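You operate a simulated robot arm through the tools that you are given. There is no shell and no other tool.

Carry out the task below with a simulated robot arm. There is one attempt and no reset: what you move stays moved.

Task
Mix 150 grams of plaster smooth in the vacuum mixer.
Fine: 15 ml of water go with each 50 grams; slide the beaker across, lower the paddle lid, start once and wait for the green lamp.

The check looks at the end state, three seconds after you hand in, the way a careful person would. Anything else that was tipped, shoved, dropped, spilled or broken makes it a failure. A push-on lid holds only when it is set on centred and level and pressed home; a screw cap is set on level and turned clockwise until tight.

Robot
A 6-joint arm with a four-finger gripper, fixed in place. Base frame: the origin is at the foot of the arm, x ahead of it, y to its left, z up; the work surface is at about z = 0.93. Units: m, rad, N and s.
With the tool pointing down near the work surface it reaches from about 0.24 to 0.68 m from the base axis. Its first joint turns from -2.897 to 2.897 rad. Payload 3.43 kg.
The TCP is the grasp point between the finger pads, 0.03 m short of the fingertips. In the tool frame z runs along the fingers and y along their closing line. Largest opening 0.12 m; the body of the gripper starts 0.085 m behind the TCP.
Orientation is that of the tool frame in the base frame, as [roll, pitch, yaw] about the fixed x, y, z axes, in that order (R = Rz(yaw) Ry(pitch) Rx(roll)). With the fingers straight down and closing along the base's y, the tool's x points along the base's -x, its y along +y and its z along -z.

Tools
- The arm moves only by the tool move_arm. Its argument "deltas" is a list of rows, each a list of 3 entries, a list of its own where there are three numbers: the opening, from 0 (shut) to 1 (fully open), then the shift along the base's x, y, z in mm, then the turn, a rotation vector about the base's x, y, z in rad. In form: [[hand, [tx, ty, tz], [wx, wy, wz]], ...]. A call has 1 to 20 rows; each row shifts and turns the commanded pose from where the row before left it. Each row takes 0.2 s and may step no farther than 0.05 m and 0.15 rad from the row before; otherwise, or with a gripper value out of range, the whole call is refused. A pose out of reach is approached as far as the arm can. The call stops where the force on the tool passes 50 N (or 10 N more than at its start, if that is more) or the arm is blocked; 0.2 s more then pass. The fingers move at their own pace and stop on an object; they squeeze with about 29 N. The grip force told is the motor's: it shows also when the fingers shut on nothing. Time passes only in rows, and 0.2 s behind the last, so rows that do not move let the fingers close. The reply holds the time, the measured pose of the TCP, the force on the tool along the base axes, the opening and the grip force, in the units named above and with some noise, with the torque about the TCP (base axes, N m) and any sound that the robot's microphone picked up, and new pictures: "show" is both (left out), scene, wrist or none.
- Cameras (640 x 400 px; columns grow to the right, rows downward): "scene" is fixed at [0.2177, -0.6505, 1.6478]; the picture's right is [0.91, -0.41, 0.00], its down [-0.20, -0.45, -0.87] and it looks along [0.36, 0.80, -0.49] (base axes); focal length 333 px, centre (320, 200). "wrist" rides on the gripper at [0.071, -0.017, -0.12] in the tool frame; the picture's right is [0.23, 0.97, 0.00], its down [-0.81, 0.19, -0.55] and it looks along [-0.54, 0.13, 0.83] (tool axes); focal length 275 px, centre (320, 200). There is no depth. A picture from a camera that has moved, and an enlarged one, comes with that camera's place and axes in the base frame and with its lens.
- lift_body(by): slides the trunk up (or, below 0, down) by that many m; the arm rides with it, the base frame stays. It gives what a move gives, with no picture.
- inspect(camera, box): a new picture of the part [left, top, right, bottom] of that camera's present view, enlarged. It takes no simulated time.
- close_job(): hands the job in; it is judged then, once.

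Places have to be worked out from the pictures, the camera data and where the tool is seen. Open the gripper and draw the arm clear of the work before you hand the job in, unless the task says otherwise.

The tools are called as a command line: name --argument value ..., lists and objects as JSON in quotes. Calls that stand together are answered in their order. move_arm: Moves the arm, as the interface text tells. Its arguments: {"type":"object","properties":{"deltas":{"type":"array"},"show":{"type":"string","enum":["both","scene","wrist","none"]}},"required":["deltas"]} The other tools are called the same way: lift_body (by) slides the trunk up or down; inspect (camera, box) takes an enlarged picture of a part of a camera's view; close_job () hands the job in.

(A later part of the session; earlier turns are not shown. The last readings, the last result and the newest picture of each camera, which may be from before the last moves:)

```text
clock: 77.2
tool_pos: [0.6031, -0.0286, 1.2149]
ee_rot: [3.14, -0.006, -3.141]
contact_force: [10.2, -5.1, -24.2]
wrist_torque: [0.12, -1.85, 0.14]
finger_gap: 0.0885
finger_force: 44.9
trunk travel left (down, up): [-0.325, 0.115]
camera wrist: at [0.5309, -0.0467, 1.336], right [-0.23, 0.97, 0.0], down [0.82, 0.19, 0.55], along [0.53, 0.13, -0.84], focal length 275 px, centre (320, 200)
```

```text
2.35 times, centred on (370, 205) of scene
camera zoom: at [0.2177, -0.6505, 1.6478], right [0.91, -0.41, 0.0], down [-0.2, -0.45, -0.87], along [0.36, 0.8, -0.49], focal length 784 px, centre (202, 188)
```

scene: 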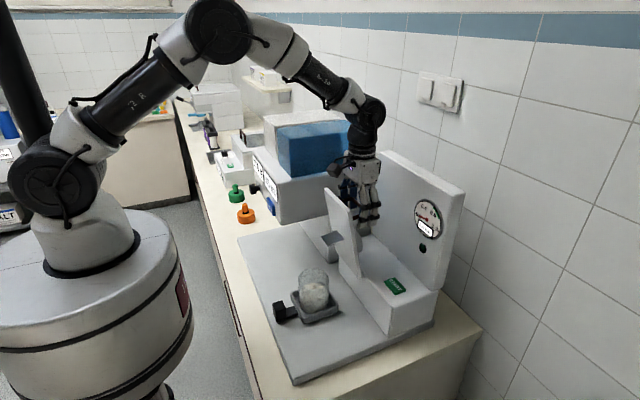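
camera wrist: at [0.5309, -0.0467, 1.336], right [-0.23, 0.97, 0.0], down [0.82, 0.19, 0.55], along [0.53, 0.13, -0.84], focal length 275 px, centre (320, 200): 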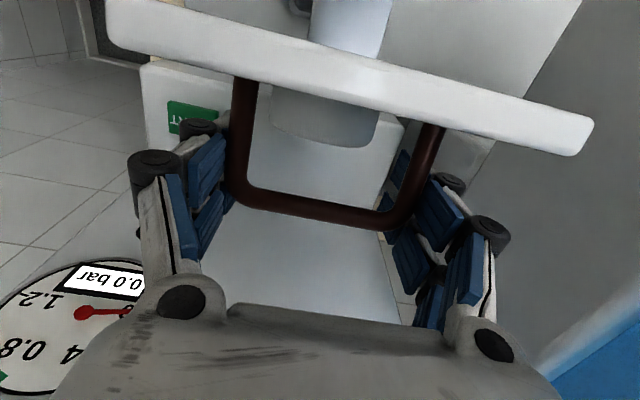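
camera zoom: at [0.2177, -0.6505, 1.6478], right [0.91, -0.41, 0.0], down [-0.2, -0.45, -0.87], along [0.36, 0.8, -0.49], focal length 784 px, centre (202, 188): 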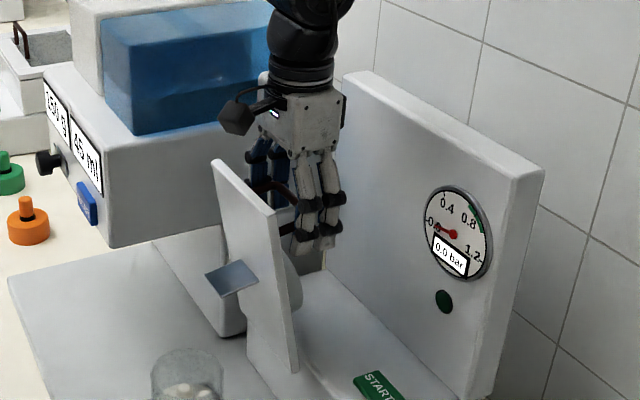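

The lid is swinging smoothly, but my path is a few millimetres too high (24 N downward). I'll lower the path to match a hinge near (0.60, 1.045) and continue.

move_arm --deltas '[[0.6, [-4, 0, -3], [0, 0, 0]], [0.6, [-5, 0, -1], [0, 0, 0]], [0.6, [-7.5, 0, -0.5], [0, 0, 0]], [0.6, [-7.2, 0, -1], [0, 0, 0]]]'

inspect --camera "scene" --box '[300, 120, 440, 290]'

```text
clock: 78.2
tool_pos: [0.5806, -0.0312, 1.2103]
ee_rot: [3.139, -0.001, -3.139]
contact_force: [11.9, -9.0, -22.7]
wrist_torque: [0.27, -1.74, 0.24]
finger_gap: 0.0884
finger_force: 45.0
trunk travel left (down, up): [-0.325, 0.115]
camera wrist: at [0.5082, -0.0466, 1.3313], right [-0.23, 0.97, 0.0], down [0.81, 0.19, 0.55], along [0.54, 0.13, -0.83], focal length 275 px, centre (320, 200)
```

scene: 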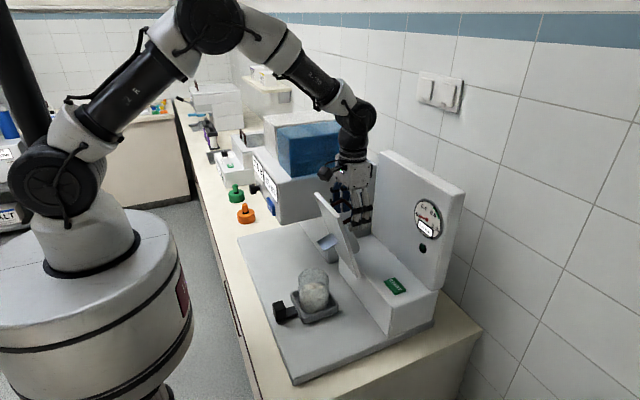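
wrist: 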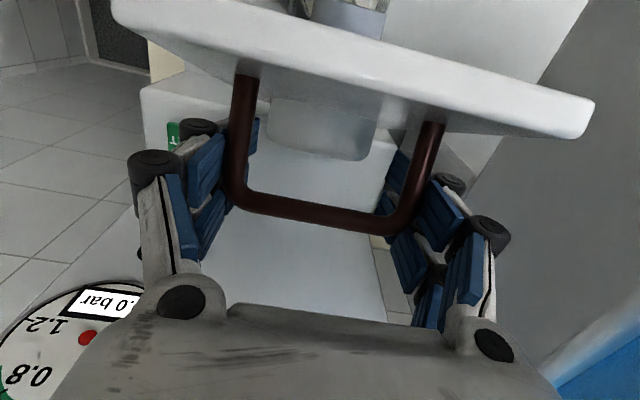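

```text
2.35 times, centred on (370, 205) of scene
camera zoom: at [0.2177, -0.6505, 1.6478], right [0.91, -0.41, 0.0], down [-0.2, -0.45, -0.87], along [0.36, 0.8, -0.49], focal length 784 px, centre (202, 188)
```

zoom: 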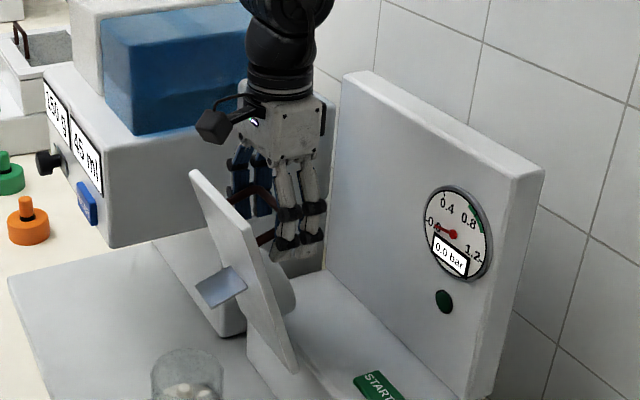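

The lid is about 20° down and following; the handle still pulls down with 23 N, so I'll drop the path a little more and continue another 15°.

move_arm --deltas '[[0.6, [-4, 0, -4], [0, 0, 0]], [0.6, [-5, 0, -2.5], [0, 0, 0]], [0.6, [-7, 0, -1], [0, 0, 0]], [0.6, [-7, 0, -1.5], [0, 0, 0]], [0.6, [-7, 0, -1.8], [0, 0, 0]], [0.6, [-6.7, 0, -2], [0, 0, 0]]]'

inspect --camera "scene" --box '[300, 120, 440, 290]'

```text
clock: 79.5
tool_pos: [0.5477, -0.0301, 1.1967]
ee_rot: [-3.141, 0.009, 3.141]
contact_force: [16.8, -2.4, -33.0]
wrist_torque: [0.04, -1.28, -0.03]
finger_gap: 0.0878
finger_force: 45.0
trunk travel left (down, up): [-0.325, 0.115]
stopped in row 6: the force on the tool passed its limit at 51 N (the readings are from after the stop); the commanded pose is now the measured one
camera wrist: at [0.4748, -0.0466, 1.3166], right [-0.23, 0.97, 0.0], down [0.81, 0.19, 0.56], along [0.54, 0.13, -0.83], focal length 275 px, centre (320, 200)
```

scene: 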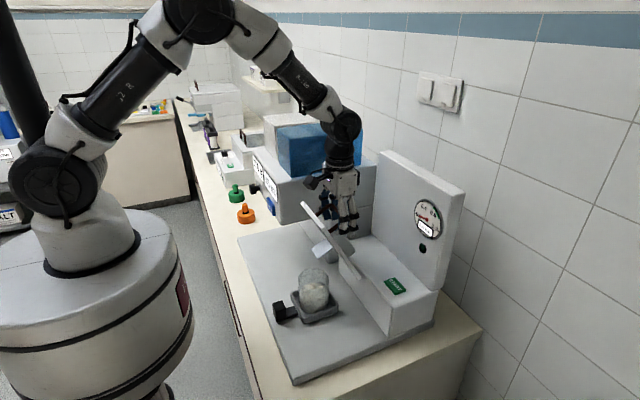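
wrist: 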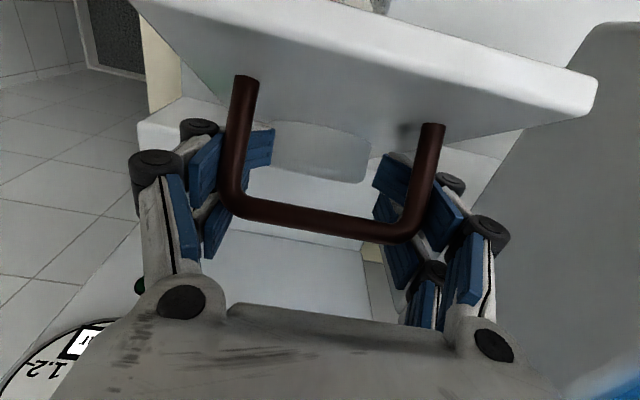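

```text
2.35 times, centred on (370, 205) of scene
camera zoom: at [0.2177, -0.6505, 1.6478], right [0.91, -0.41, 0.0], down [-0.2, -0.45, -0.87], along [0.36, 0.8, -0.49], focal length 784 px, centre (202, 188)
```

zoom: 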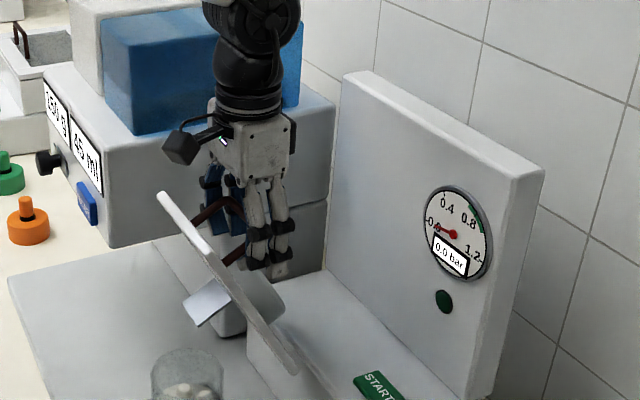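

The lid is about 30° down, but the vertical fingers are now binding against its back (51 N). Its hinge seems to have friction, so I'll open the fingers and watch whether the lid stays put.

move_arm --deltas '[[0.8, [0, 0, 0], [0, 0, 0]], [1, [0, 0, 0], [0, 0, 0]], [1, [0, 0, 0], [0, 0, 0]]]'

inspect --camera "scene" --box '[300, 120, 440, 290]'

```text
clock: 80.3
tool_pos: [0.543, -0.028, 1.2003]
ee_rot: [3.141, 0.007, -3.141]
contact_force: [-0.8, -0.6, -0.9]
wrist_torque: [0.02, 0.01, 0.03]
finger_gap: 0.12
finger_force: 0.1
trunk travel left (down, up): [-0.325, 0.115]
camera wrist: at [0.4698, -0.0458, 1.3211], right [-0.23, 0.97, 0.0], down [0.81, 0.19, 0.56], along [0.54, 0.13, -0.83], focal length 275 px, centre (320, 200)
```

scene: 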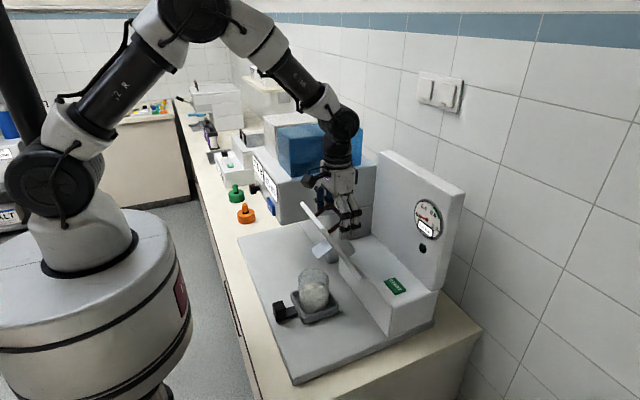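
wrist: 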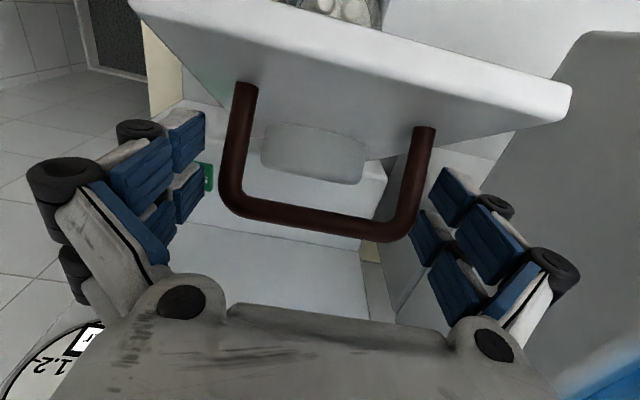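

```text
2.35 times, centred on (370, 205) of scene
camera zoom: at [0.2177, -0.6505, 1.6478], right [0.91, -0.41, 0.0], down [-0.2, -0.45, -0.87], along [0.36, 0.8, -0.49], focal length 784 px, centre (202, 188)
```

zoom: 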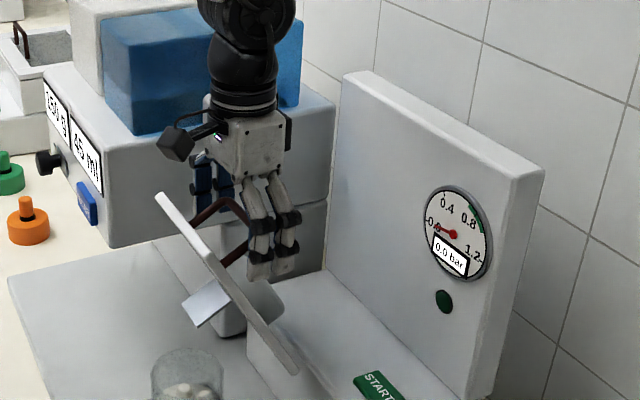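

The lid stays where it is, so the hinge holds it, and the handle bar works out at about (0.547, 1.223). I'll rise clear, close the fingers, and come down on the +x side of the bar to push it.

move_arm --deltas '[[1, [0, 0, 20], [0, 0, 0]], [1, [0, 0, 35], [0, 0, 0]], [1, [0, 0, 35], [0, 0, 0]], [0.5, [30, 0, 0], [0, 0, 0]], [0, [35, 0, 0], [0, 0, 0]], [0, [0, 0, 0], [0, 0, 0]], [0, [0, 0, 0], [0, 0, 0]], [0, [0, 0, 0], [0, 0, 0]], [0, [0, 0, 0], [0, 0, 0]]]'

inspect --camera "scene" --box '[300, 120, 440, 290]'

```text
clock: 82.3
tool_pos: [0.6073, -0.0298, 1.2905]
ee_rot: [-3.14, 0.006, -3.14]
contact_force: [0.5, -0.4, 1.1]
wrist_torque: [0.0, 0.01, -0.02]
finger_gap: 0.0192
finger_force: 3.0
trunk travel left (down, up): [-0.325, 0.115]
camera wrist: at [0.5337, -0.0469, 1.4108], right [-0.23, 0.97, 0.0], down [0.81, 0.19, 0.56], along [0.54, 0.13, -0.83], focal length 275 px, centre (320, 200)
```

scene: 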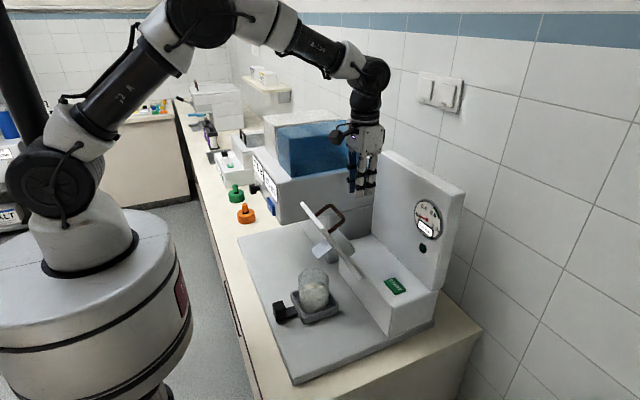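
wrist: 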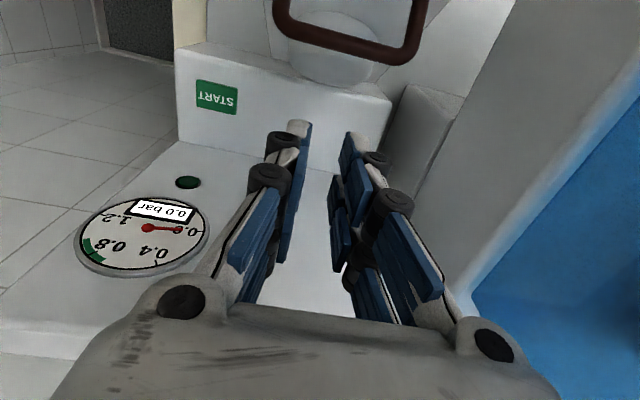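

```text
2.35 times, centred on (370, 205) of scene
camera zoom: at [0.2177, -0.6505, 1.6478], right [0.91, -0.41, 0.0], down [-0.2, -0.45, -0.87], along [0.36, 0.8, -0.49], focal length 784 px, centre (202, 188)
```

zoom: 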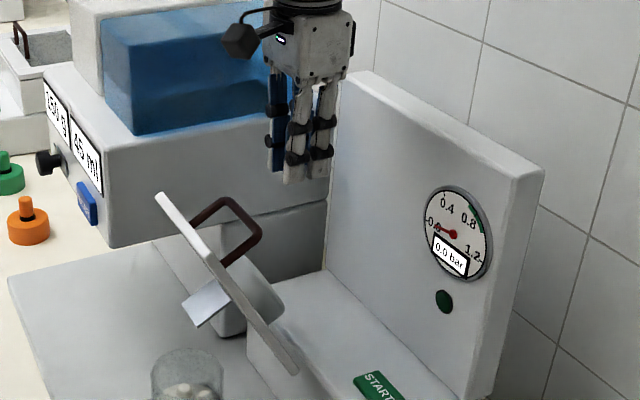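

The bar is clear to see at about (0.548, 1.216), and the closed fingers are beyond it at x 0.607. I'll lower beside it and push toward -x until I meet it.

move_arm --deltas '[[0, [0, 0, -35], [0, 0, 0]], [0, [0, 0, -33], [0, 0, 0]], [0, [-10, 0, 0], [0, 0, 0]], [0, [-10, 0, 0], [0, 0, 0]]]'

inspect --camera "scene" --box '[300, 120, 440, 290]'

```text
clock: 83.3
tool_pos: [0.5879, -0.0298, 1.2212]
ee_rot: [3.139, 0.008, -3.141]
contact_force: [0.1, 0.4, -0.1]
wrist_torque: [0.0, -0.02, -0.01]
finger_gap: 0.0002
finger_force: 28.8
trunk travel left (down, up): [-0.325, 0.115]
camera wrist: at [0.5145, -0.0461, 1.3416], right [-0.23, 0.97, 0.0], down [0.81, 0.19, 0.56], along [0.54, 0.13, -0.83], focal length 275 px, centre (320, 200)
```

scene: 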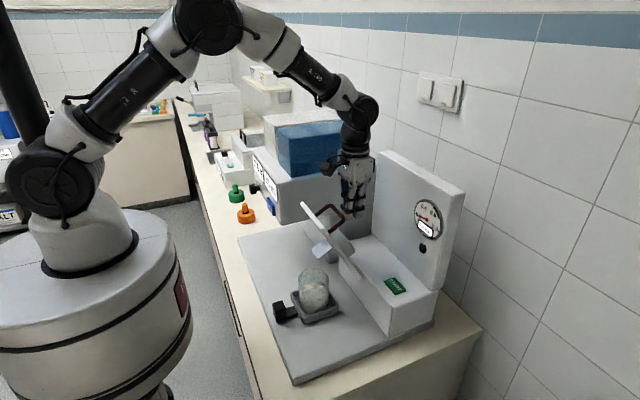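
wrist: 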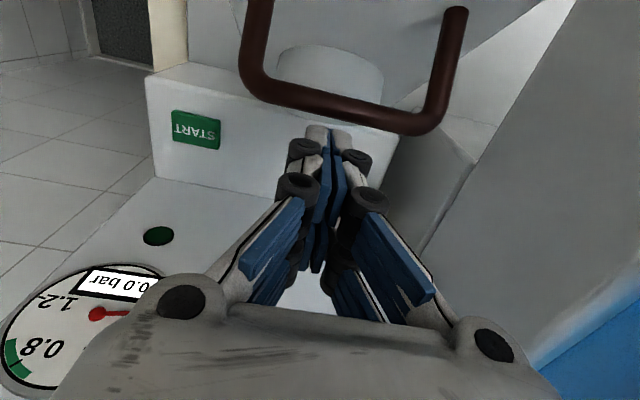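

```text
2.35 times, centred on (370, 205) of scene
camera zoom: at [0.2177, -0.6505, 1.6478], right [0.91, -0.41, 0.0], down [-0.2, -0.45, -0.87], along [0.36, 0.8, -0.49], focal length 784 px, centre (202, 188)
```

zoom: 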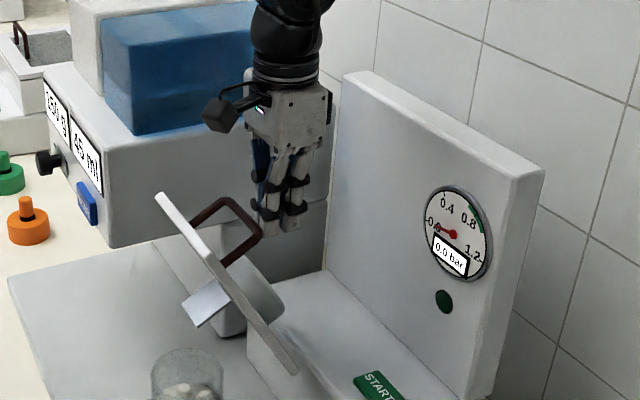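

The fingers are just behind the bar at the right height. I'll push along its arc, about 47 mm toward -x while dropping slightly.

move_arm --deltas '[[0, [-6, 0, 0], [0, 0, 0]], [0, [-6, 0, -1], [0, 0, 0]], [0, [-6, 0, -1], [0, 0, 0]], [0, [-6, 0, -2], [0, 0, 0]], [0, [-6, 0, -2], [0, 0, 0]], [0, [-6, 0, -2], [0, 0, 0]], [0, [-6, 0, -2], [0, 0, 0]], [0, [-5, 0, -2], [0, 0, 0]]]'

inspect --camera "scene" --box '[290, 130, 430, 290]'

```text
clock: 85.2
tool_pos: [0.541, -0.0294, 1.2114]
ee_rot: [3.141, 0.008, 3.141]
contact_force: [0.7, 0.4, -0.5]
wrist_torque: [0.02, 0.02, 0.01]
finger_gap: 0.0
finger_force: 33.5
trunk travel left (down, up): [-0.325, 0.115]
camera wrist: at [0.4683, -0.0452, 1.3313], right [-0.23, 0.97, 0.0], down [0.81, 0.19, 0.56], along [0.54, 0.13, -0.83], focal length 275 px, centre (320, 200)
```

scene: 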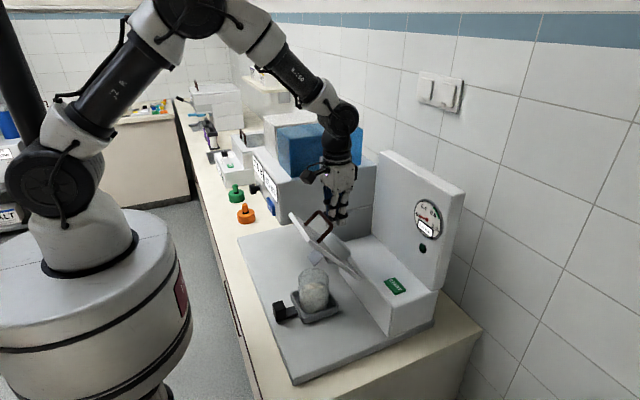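
wrist: 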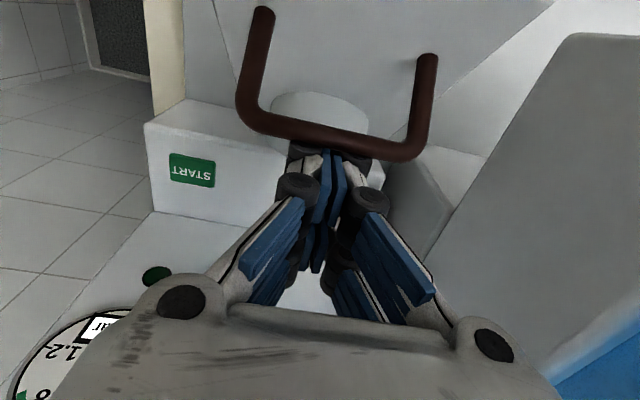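

```text
2.50 times, centred on (360, 210) of scene
camera zoom: at [0.2177, -0.6505, 1.6478], right [0.91, -0.41, 0.0], down [-0.2, -0.45, -0.87], along [0.36, 0.8, -0.49], focal length 833 px, centre (220, 175)
```

zoom: 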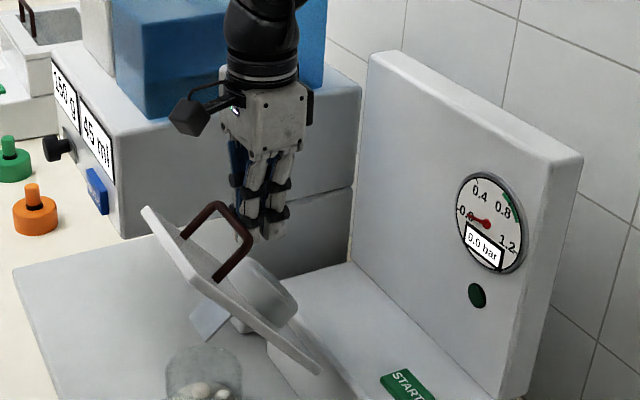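

The lid is near 45° with the bar at about (0.511, 1.213), and it isn't running away. I'll push on to about 60°, lowering along the arc.

move_arm --deltas '[[0, [-6, 0, -2], [0, 0, 0]], [0, [-6, 0, -3], [0, 0, 0]], [0, [-6, 0, -3], [0, 0, 0]], [0, [-6, 0, -3], [0, 0, 0]], [0, [-6, 0, -4], [0, 0, 0]], [0, [-5, 0, -4], [0, 0, 0]], [0, [-5, 0, -4], [0, 0, 0]]]'

inspect --camera "scene" --box '[290, 130, 430, 290]'

```text
clock: 86.8
tool_pos: [0.4999, -0.0288, 1.1879]
ee_rot: [3.141, 0.007, -3.141]
contact_force: [0.8, -0.1, 0.9]
wrist_torque: [-0.01, -0.02, 0.01]
finger_gap: 0.0001
finger_force: 33.2
trunk travel left (down, up): [-0.325, 0.115]
camera wrist: at [0.4273, -0.0457, 1.3076], right [-0.23, 0.97, 0.0], down [0.81, 0.19, 0.56], along [0.54, 0.13, -0.83], focal length 275 px, centre (320, 200)
```

scene: 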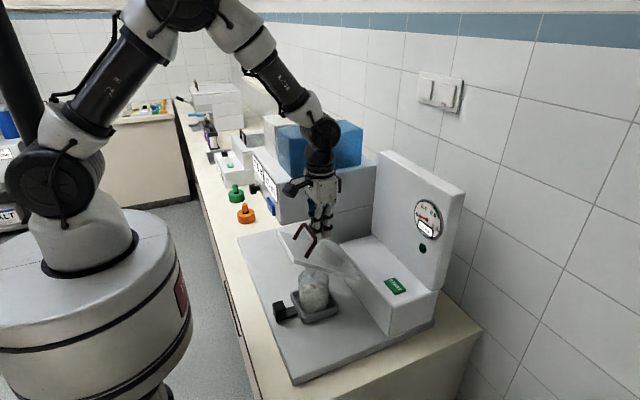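
wrist: 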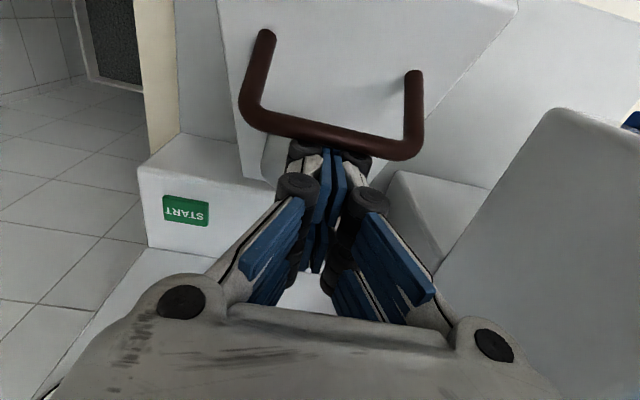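

```text
2.50 times, centred on (360, 210) of scene
camera zoom: at [0.2177, -0.6505, 1.6478], right [0.91, -0.41, 0.0], down [-0.2, -0.45, -0.87], along [0.36, 0.8, -0.49], focal length 833 px, centre (220, 175)
```

zoom: 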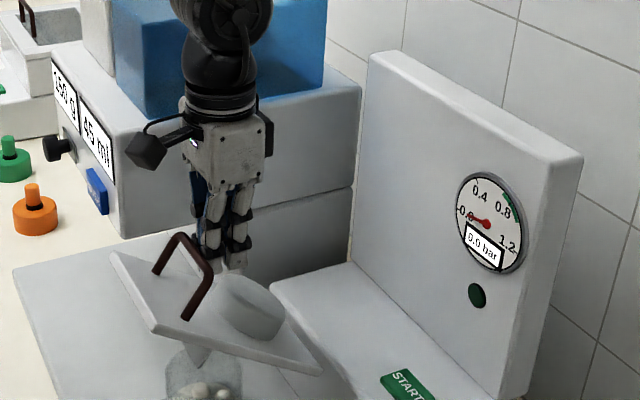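

The lid is near 60° and the paddle blade is entering the beaker. I'll check the blade and beaker close up before pressing down from above.

inspect --camera "scene" --box '[270, 210, 370, 330]'

move_arm --deltas '[[0, [6, 0, 5], [0, 0, 0]], [0, [0, 0, 40], [0, 0, 0]], [0, [-20, 0, 0], [0, 0, 0]], [0, [0, 0, 0], [0, 0, 0]]]'

inspect --camera "scene" --box '[270, 150, 370, 290]'

```text
3.33 times, centred on (320, 270) of scene
camera zoom: at [0.2177, -0.6505, 1.6478], right [0.91, -0.41, 0.0], down [-0.2, -0.45, -0.87], along [0.36, 0.8, -0.49], focal length 1110 px, centre (320, -33)
```

zoom: 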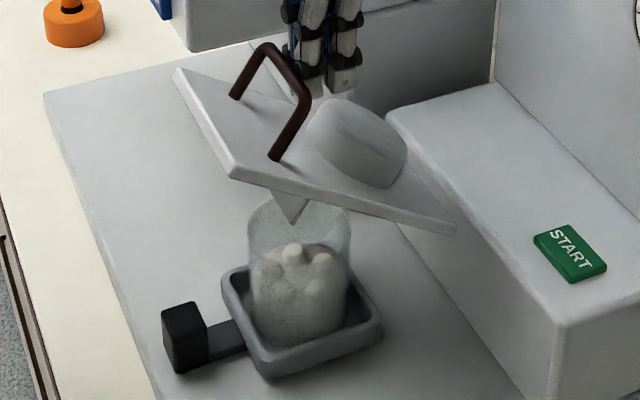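

```text
clock: 87.8
tool_pos: [0.4864, -0.0292, 1.2312]
ee_rot: [-3.141, 0.008, -3.141]
contact_force: [0.9, 0.5, -0.4]
wrist_torque: [-0.01, 0.0, 0.03]
finger_gap: 0.0002
finger_force: 33.3
trunk travel left (down, up): [-0.325, 0.115]
camera wrist: at [0.4137, -0.0453, 1.352], right [-0.23, 0.97, 0.0], down [0.81, 0.19, 0.56], along [0.54, 0.13, -0.83], focal length 275 px, centre (320, 200)
```

scene: 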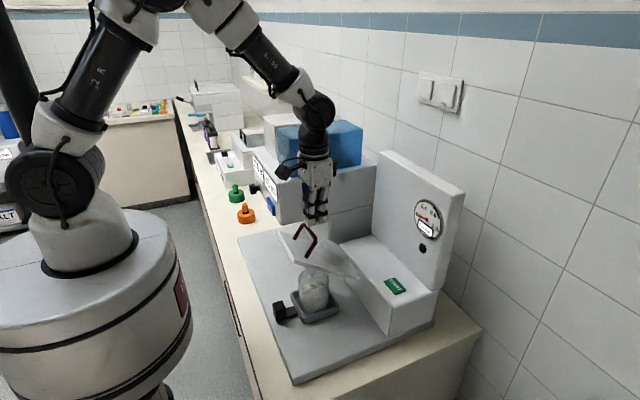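
wrist: 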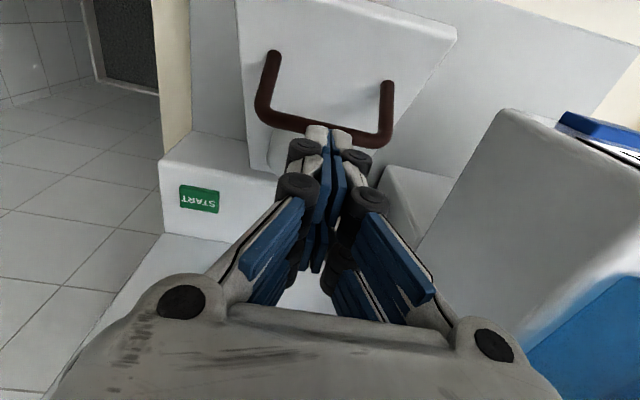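

```text
2.86 times, centred on (320, 220) of scene
camera zoom: at [0.2177, -0.6505, 1.6478], right [0.91, -0.41, 0.0], down [-0.2, -0.45, -0.87], along [0.36, 0.8, -0.49], focal length 952 px, centre (320, 143)
```

zoom: 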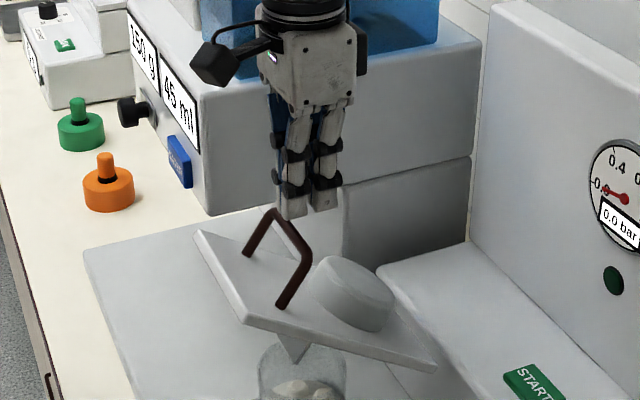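

The blade is well inside the beaker's mouth and the -x finger strip is right above the bar. I'll press down along the arc in small steps.

move_arm --deltas '[[0, [0, 0, -6], [0, 0, 0]], [0, [-2, 0, -5], [0, 0, 0]], [0, [-5, 0, -5], [0, 0, 0]], [0, [-5, 0, -5], [0, 0, 0]], [0, [-5, 0, -5], [0, 0, 0]], [0, [-5, 0, -5], [0, 0, 0]], [0, [-4, 0, -5], [0, 0, 0]]]'

inspect --camera "scene" --box '[270, 150, 370, 290]'

```text
clock: 89.3
tool_pos: [0.4612, -0.0287, 1.197]
ee_rot: [-3.141, 0.005, 3.141]
contact_force: [-1.3, -1.1, 0.6]
wrist_torque: [0.0, 0.0, 0.0]
finger_gap: 0.0058
finger_force: 33.0
trunk travel left (down, up): [-0.325, 0.115]
camera wrist: at [0.3875, -0.0457, 1.3173], right [-0.23, 0.97, 0.0], down [0.81, 0.19, 0.56], along [0.54, 0.13, -0.83], focal length 275 px, centre (320, 200)
```

scene: 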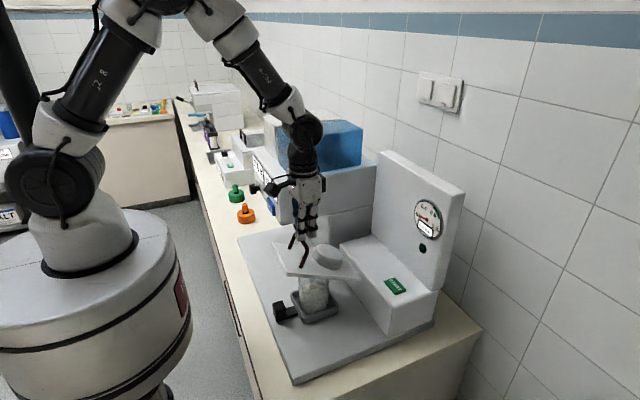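
wrist: 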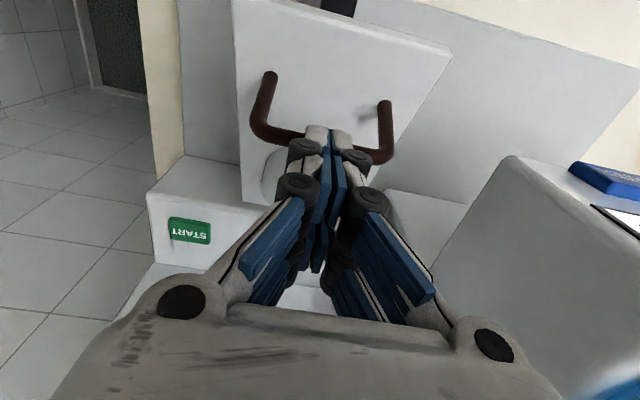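

```text
2.86 times, centred on (320, 220) of scene
camera zoom: at [0.2177, -0.6505, 1.6478], right [0.91, -0.41, 0.0], down [-0.2, -0.45, -0.87], along [0.36, 0.8, -0.49], focal length 952 px, centre (320, 143)
```

zoom: 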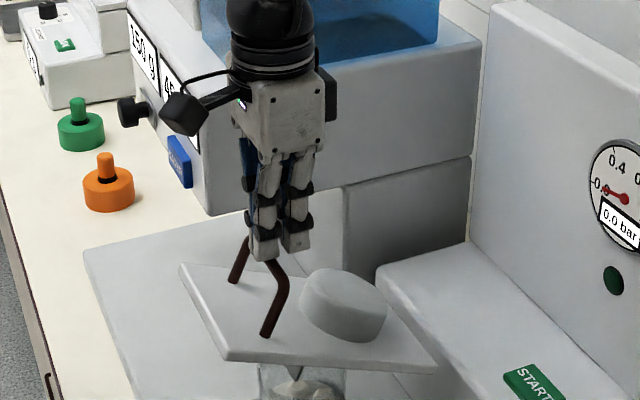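

The lid is about 70° down and moving easily. I'll keep pressing to about 85°, then check the fit before seating it.

move_arm --deltas '[[0, [-5, 0, -5], [0, 0, 0]], [0, [-4, 0, -5], [0, 0, 0]], [0, [-4, 0, -5], [0, 0, 0]], [0, [-3, 0, -5], [0, 0, 0]], [0, [-3, 0, -5], [0, 0, 0]], [0, [-3, 0, -5], [0, 0, 0]], [0, [-2, 0, -5], [0, 0, 0]]]'

inspect --camera "scene" --box '[260, 170, 380, 320]'

```text
clock: 91.0
tool_pos: [0.4371, -0.0287, 1.1616]
ee_rot: [3.139, 0.006, 3.141]
contact_force: [-0.6, 0.2, 0.2]
wrist_torque: [-0.01, 0.01, 0.01]
finger_gap: 0.0
finger_force: 33.2
trunk travel left (down, up): [-0.325, 0.115]
camera wrist: at [0.3635, -0.0452, 1.2817], right [-0.23, 0.97, 0.0], down [0.81, 0.19, 0.56], along [0.54, 0.13, -0.83], focal length 275 px, centre (320, 200)
```

scene: 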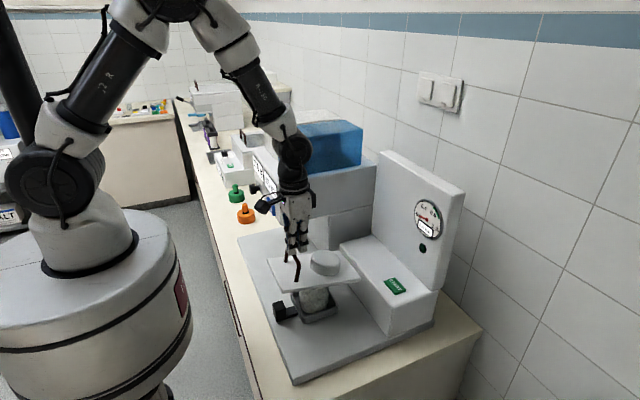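
wrist: 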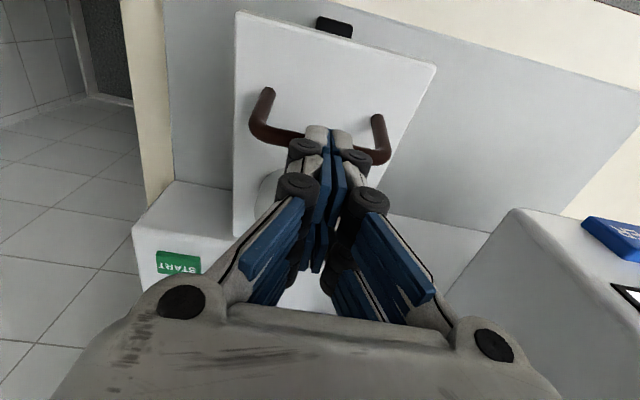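

```text
2.67 times, centred on (320, 245) of scene
camera zoom: at [0.2177, -0.6505, 1.6478], right [0.91, -0.41, 0.0], down [-0.2, -0.45, -0.87], along [0.36, 0.8, -0.49], focal length 888 px, centre (320, 80)
```

zoom: 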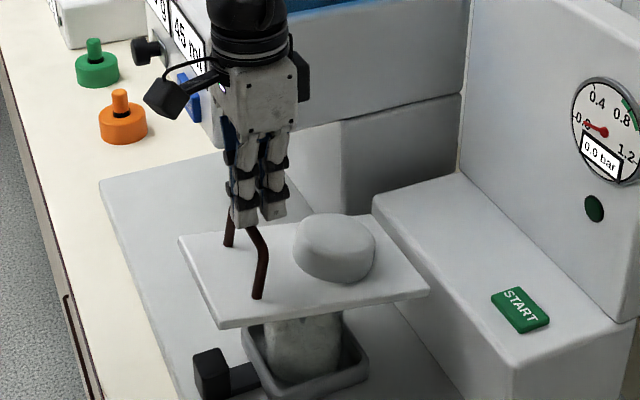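

The lid is nearly level above the beaker. I'll press the last part in 3 mm steps until it seats against resistance.

move_arm --deltas '[[0, [-2, 0, -4], [0, 0, 0]], [0, [-2, 0, -4], [0, 0, 0]], [0, [-1, 0, -3], [0, 0, 0]], [0, [-1, 0, -3], [0, 0, 0]]]'

inspect --camera "scene" --box '[260, 170, 380, 320]'

```text
clock: 92.0
tool_pos: [0.4309, -0.0285, 1.1484]
ee_rot: [3.141, 0.008, -3.141]
contact_force: [-1.1, -0.5, 0.3]
wrist_torque: [0.01, 0.03, 0.0]
finger_gap: 0.0059
finger_force: 33.5
trunk travel left (down, up): [-0.325, 0.115]
camera wrist: at [0.3579, -0.0457, 1.267], right [-0.23, 0.97, 0.0], down [0.81, 0.19, 0.56], along [0.54, 0.13, -0.83], focal length 275 px, centre (320, 200)
```

scene: 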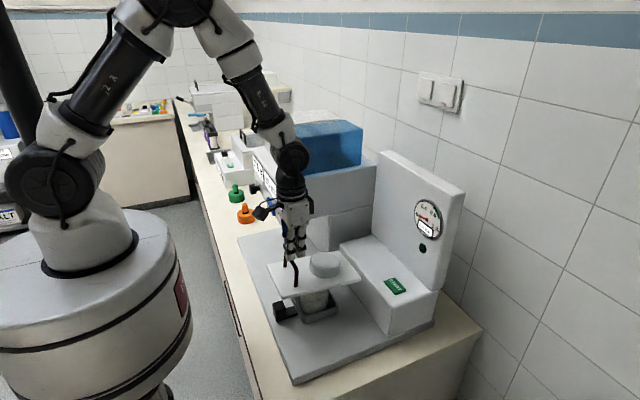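
wrist: 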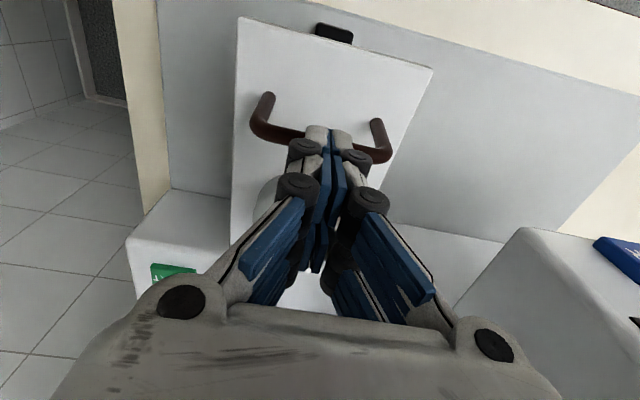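

```text
2.67 times, centred on (320, 245) of scene
camera zoom: at [0.2177, -0.6505, 1.6478], right [0.91, -0.41, 0.0], down [-0.2, -0.45, -0.87], along [0.36, 0.8, -0.49], focal length 888 px, centre (320, 80)
```

zoom: 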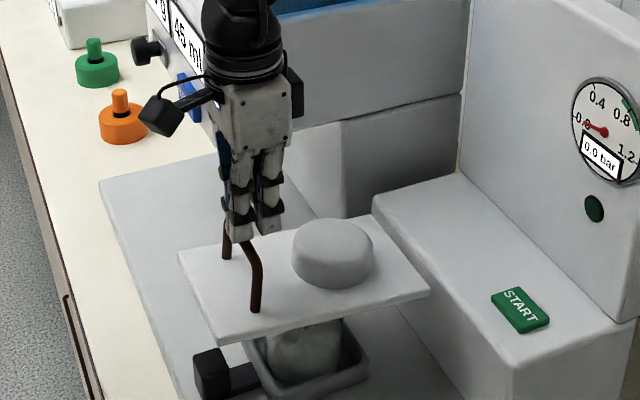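

There's no end resistance yet. I'll keep pressing straight down in small steps.

move_arm --deltas '[[0, [-1, 0, -3], [0, 0, 0]], [0, [0, 0, -3], [0, 0, 0]], [0, [0, 0, -3], [0, 0, 0]]]' --show "none"

inspect --camera "scene" --box '[260, 170, 380, 320]'

```text
clock: 92.8
tool_pos: [0.4317, -0.0281, 1.1382]
ee_rot: [-3.141, 0.007, 3.141]
contact_force: [-0.3, 1.2, 0.2]
wrist_torque: [-0.02, 0.04, 0.02]
finger_gap: 0.0
finger_force: 33.2
trunk travel left (down, up): [-0.325, 0.115]
```

```text
2.67 times, centred on (320, 245) of scene
camera zoom: at [0.2177, -0.6505, 1.6478], right [0.91, -0.41, 0.0], down [-0.2, -0.45, -0.87], along [0.36, 0.8, -0.49], focal length 888 px, centre (320, 80)
```

zoom: 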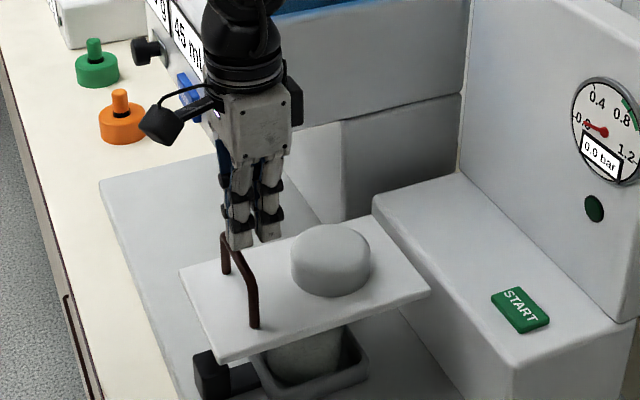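

The lid's edges work out level at z about 1.045, which is where I put the beaker rim. I'll press 2 mm at a time to feel for the seat.

move_arm --deltas '[[0, [0, 0, -2], [0, 0, 0]], [0, [0, 0, -2], [0, 0, 0]]]' --show "none"

inspect --camera "scene" --box '[260, 200, 380, 320]'

```text
clock: 93.3
tool_pos: [0.4308, -0.0295, 1.1347]
ee_rot: [-3.141, 0.007, -3.14]
contact_force: [-0.5, 0.3, 1.0]
wrist_torque: [-0.01, -0.02, 0.01]
finger_gap: 0.0001
finger_force: 33.6
trunk travel left (down, up): [-0.325, 0.115]
```

```text
3.33 times, centred on (320, 260) of scene
camera zoom: at [0.2177, -0.6505, 1.6478], right [0.91, -0.41, 0.0], down [-0.2, -0.45, -0.87], along [0.36, 0.8, -0.49], focal length 1110 px, centre (320, 0)
```

zoom: 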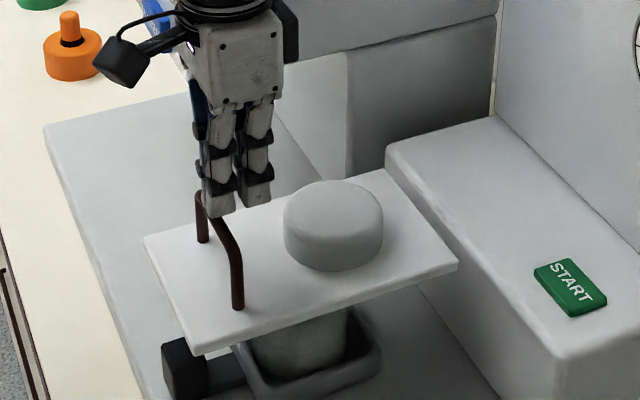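

It's still moving freely with almost no load. I'll continue 2 mm at a time.

move_arm --deltas '[[0, [0, 0, -2], [0, 0, 0]], [0, [0, 0, -2], [0, 0, 0]], [0, [0, 0, -2], [0, 0, 0]]]' --show "wrist"

inspect --camera "scene" --box '[260, 200, 380, 320]'

```text
clock: 94.2
tool_pos: [0.4294, -0.0291, 1.1273]
ee_rot: [-3.141, 0.006, -3.14]
contact_force: [0.3, -0.4, 2.6]
wrist_torque: [-0.01, 0.0, 0.05]
finger_gap: 0.0059
finger_force: 33.1
trunk travel left (down, up): [-0.325, 0.115]
camera wrist: at [0.3572, -0.0453, 1.2488], right [-0.23, 0.97, 0.0], down [0.81, 0.19, 0.56], along [0.54, 0.13, -0.83], focal length 275 px, centre (320, 200)
```

wrist: 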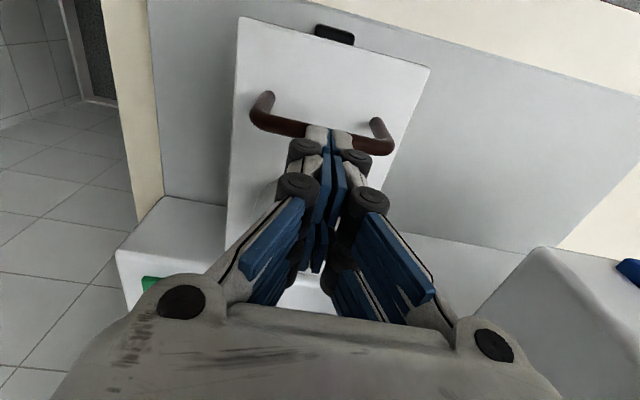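

```text
3.33 times, centred on (320, 260) of scene
camera zoom: at [0.2177, -0.6505, 1.6478], right [0.91, -0.41, 0.0], down [-0.2, -0.45, -0.87], along [0.36, 0.8, -0.49], focal length 1110 px, centre (320, 0)
```

zoom: 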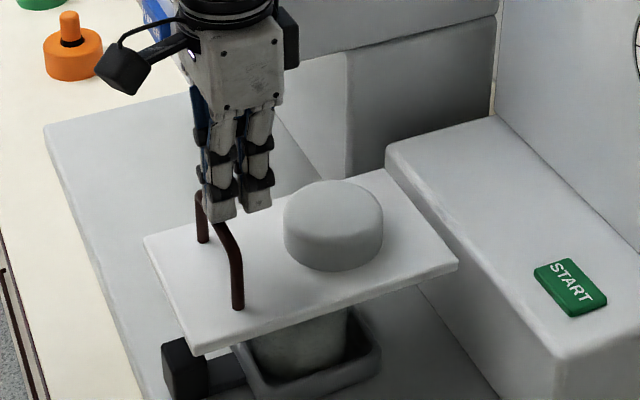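

The lid hasn't moved over the last few millimetres and now sits level at z about 1.042; the fingers are only now touching the bar (2.6 N). I'll press slightly to confirm it is seated.

move_arm --deltas '[[0, [0, 0, -2], [0, 0, 0]]]' --show "none"

move_arm --deltas '[[0, [0, 0, -2], [0, 0, 0]]]' --show "none"

inspect --camera "scene" --box '[260, 200, 380, 320]'

```text
clock: 94.5
tool_pos: [0.4302, -0.0281, 1.1298]
ee_rot: [3.141, 0.009, -3.141]
contact_force: [-0.9, -1.4, 17.8]
wrist_torque: [-0.06, 0.33, 0.01]
finger_gap: 0.006
finger_force: 34.0
trunk travel left (down, up): [-0.325, 0.115]
```

```text
clock: 95.0
tool_pos: [0.4302, -0.0281, 1.1278]
ee_rot: [3.141, 0.011, 3.141]
contact_force: [-2.3, -0.5, 46.4]
wrist_torque: [-0.02, 0.83, 0.01]
finger_gap: 0.0061
finger_force: 33.6
trunk travel left (down, up): [-0.325, 0.115]
```

```text
3.33 times, centred on (320, 260) of scene
camera zoom: at [0.2177, -0.6505, 1.6478], right [0.91, -0.41, 0.0], down [-0.2, -0.45, -0.87], along [0.36, 0.8, -0.49], focal length 1110 px, centre (320, 0)
```

zoom: 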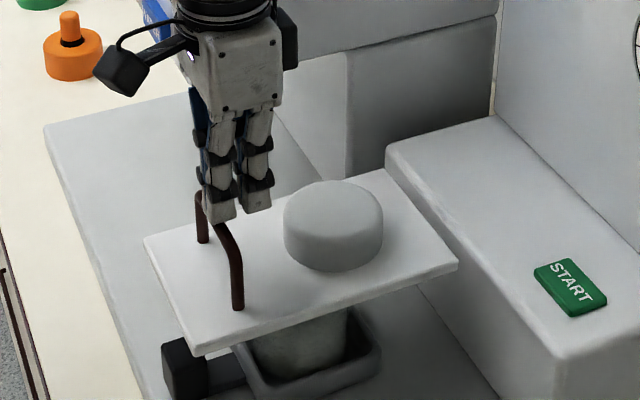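

The lid is seated firmly: 46 N with no further movement. I'll lift off the bar, rise, and go across toward START at about (0.648, -0.155, 1.048), leaning the tool away from the gauge board.

move_arm --deltas '[[0, [0, 0, 10], [0, 0, 0]], [0, [0, 0, 40], [0, 0, 0]], [0, [0, 0, 45], [0, 0, 0]], [0, [0, 0, 45], [0, 0, 0]], [0, [0, 0, 30], [0, 0, 0]], [0, [40, -20, 0], [0, -0.1, 0]], [0, [40, -25, 0], [0, -0.1, 0]], [0, [40, -25, 0], [0, -0.1, 0]], [0, [40, -25, 0], [0, 0, 0]], [0, [40, -25, 0], [0, 0, 0]], [0, [22, -7, 0], [0, 0, 0]], [0, [0, 0, 0], [0, 0, 0]]]'

inspect --camera "scene" --box '[260, 170, 460, 340]'

```text
clock: 97.5
tool_pos: [0.6513, -0.157, 1.2947]
ee_rot: [3.14, 0.308, -3.141]
contact_force: [0.2, -0.4, 0.5]
wrist_torque: [-0.02, -0.03, 0.0]
finger_gap: 0.0
finger_force: 33.6
trunk travel left (down, up): [-0.325, 0.115]
camera wrist: at [0.5459, -0.1732, 1.3883], right [-0.22, 0.97, -0.07], down [0.61, 0.19, 0.77], along [0.76, 0.13, -0.63], focal length 275 px, centre (320, 200)
```

scene: 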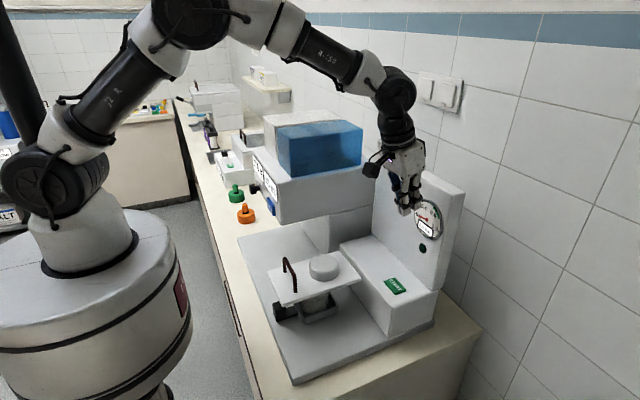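
wrist: 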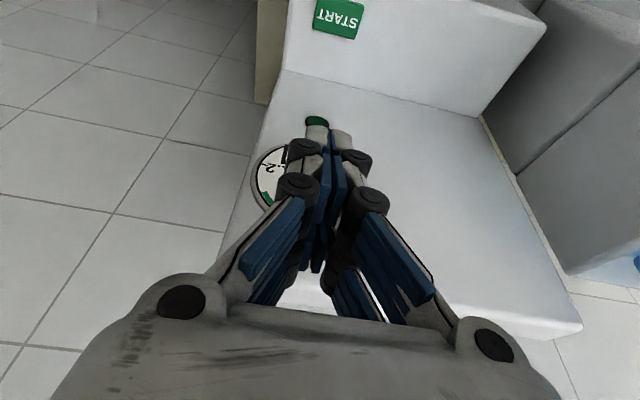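

```text
2.35 times, centred on (360, 255) of scene
camera zoom: at [0.2177, -0.6505, 1.6478], right [0.91, -0.41, 0.0], down [-0.2, -0.45, -0.87], along [0.36, 0.8, -0.49], focal length 784 px, centre (226, 71)
```

zoom: 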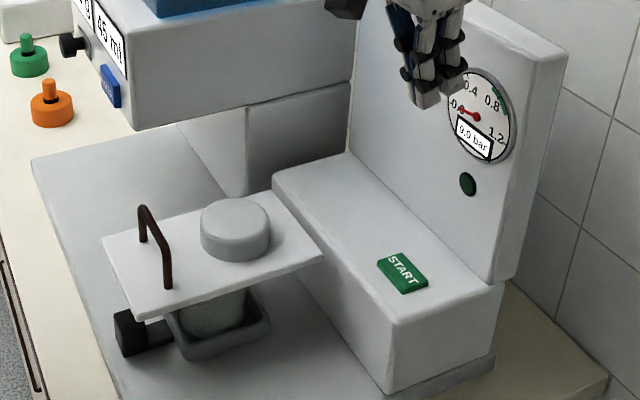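

The lid stays down, and START triangulates to about (0.6475, -0.154, 1.048). I'll descend in front of the gauge, keeping clear of it, to a hover just above the button.

move_arm --deltas '[[0, [-4, 3, -40], [0, 0, 0]], [0, [0, 0, -45], [0, 0, 0]], [0, [0, 0, -45], [0, 0, 0]], [0, [0, 0, -35], [0, 0, 0]], [0, [6, 0, -15], [0, 0, 0]], [0, [0, 0, 0], [0, 0, 0]]]'

inspect --camera "scene" --box '[360, 190, 460, 310]'

```text
clock: 99.0
tool_pos: [0.6541, -0.1508, 1.114]
ee_rot: [-3.141, 0.307, 3.141]
contact_force: [0.1, 0.2, 0.0]
wrist_torque: [0.0, 0.02, -0.01]
finger_gap: 0.0001
finger_force: 33.5
trunk travel left (down, up): [-0.325, 0.115]
camera wrist: at [0.5491, -0.1678, 1.2071], right [-0.22, 0.97, -0.07], down [0.61, 0.19, 0.77], along [0.76, 0.13, -0.63], focal length 275 px, centre (320, 200)
```

scene: 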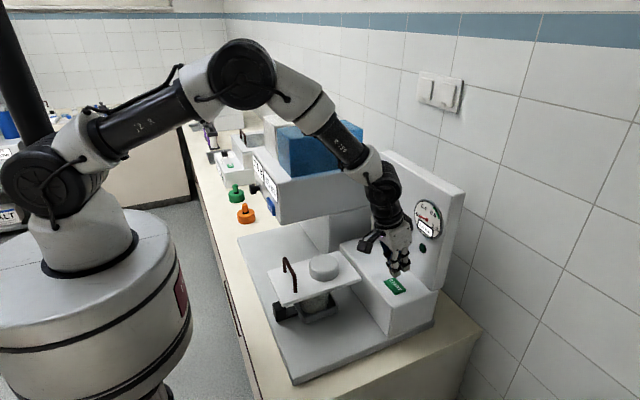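
wrist: 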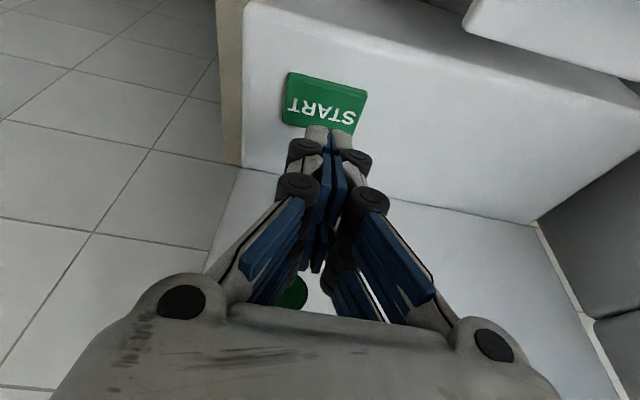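

```text
3.33 times, centred on (410, 250) of scene
camera zoom: at [0.2177, -0.6505, 1.6478], right [0.91, -0.41, 0.0], down [-0.2, -0.45, -0.87], along [0.36, 0.8, -0.49], focal length 1110 px, centre (20, 33)
```

zoom: 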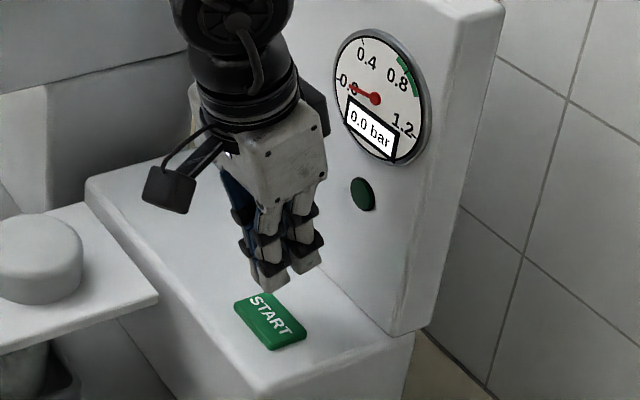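

The fingers hover over START, and the gauge and lamp stay visible past the hand. I'll lower to about 8 mm above the button, then approach it in small steps.

move_arm --deltas '[[0, [0, -2, -14], [0, 0, 0]], [0, [0, 0, -8], [0, 0, 0]]]' --show "none"

inspect --camera "scene" --box '[360, 190, 460, 310]'

```text
clock: 99.5
tool_pos: [0.6552, -0.154, 1.0925]
ee_rot: [3.141, 0.307, 3.138]
contact_force: [0.2, -0.4, 0.6]
wrist_torque: [-0.02, -0.02, -0.01]
finger_gap: 0.0
finger_force: 33.0
trunk travel left (down, up): [-0.325, 0.115]
```

```text
3.33 times, centred on (410, 250) of scene
camera zoom: at [0.2177, -0.6505, 1.6478], right [0.91, -0.41, 0.0], down [-0.2, -0.45, -0.87], along [0.36, 0.8, -0.49], focal length 1110 px, centre (20, 33)
```

zoom: 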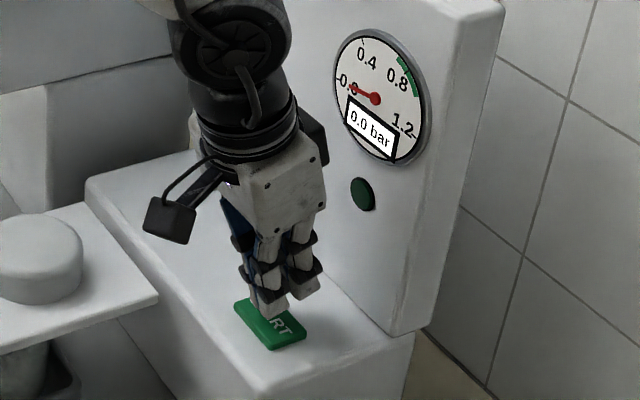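

There's no contact yet. I'll step down 3 mm at a time and listen for the click.

move_arm --deltas '[[0, [0, 0, -3], [0, 0, 0]]]' --show "none"

move_arm --deltas '[[0, [0, 0, -3], [0, 0, 0]]]' --show "none"

```text
clock: 100.0
tool_pos: [0.6555, -0.155, 1.0881]
ee_rot: [3.14, 0.305, -3.141]
contact_force: [0.1, -0.1, 0.3]
wrist_torque: [0.02, -0.01, 0.02]
finger_gap: 0.0
finger_force: 33.6
trunk travel left (down, up): [-0.325, 0.115]
```

```text
clock: 100.3
tool_pos: [0.6542, -0.1546, 1.0859]
ee_rot: [3.141, 0.306, 3.141]
contact_force: [-0.3, -0.2, -0.1]
wrist_torque: [0.01, -0.03, 0.0]
finger_gap: 0.0
finger_force: 33.8
trunk travel left (down, up): [-0.325, 0.115]
```

Still no contact at z 1.086. I'll go on in 2 mm steps, one call at a time.

move_arm --deltas '[[0, [0, 0, -2], [0, 0, 0]]]' --show "none"

```text
clock: 100.8
tool_pos: [0.6541, -0.1555, 1.0823]
ee_rot: [3.141, 0.308, -3.14]
contact_force: [-0.2, 0.9, 0.2]
wrist_torque: [0.01, 0.02, 0.01]
finger_gap: 0.0059
finger_force: 33.3
trunk travel left (down, up): [-0.325, 0.115]
```

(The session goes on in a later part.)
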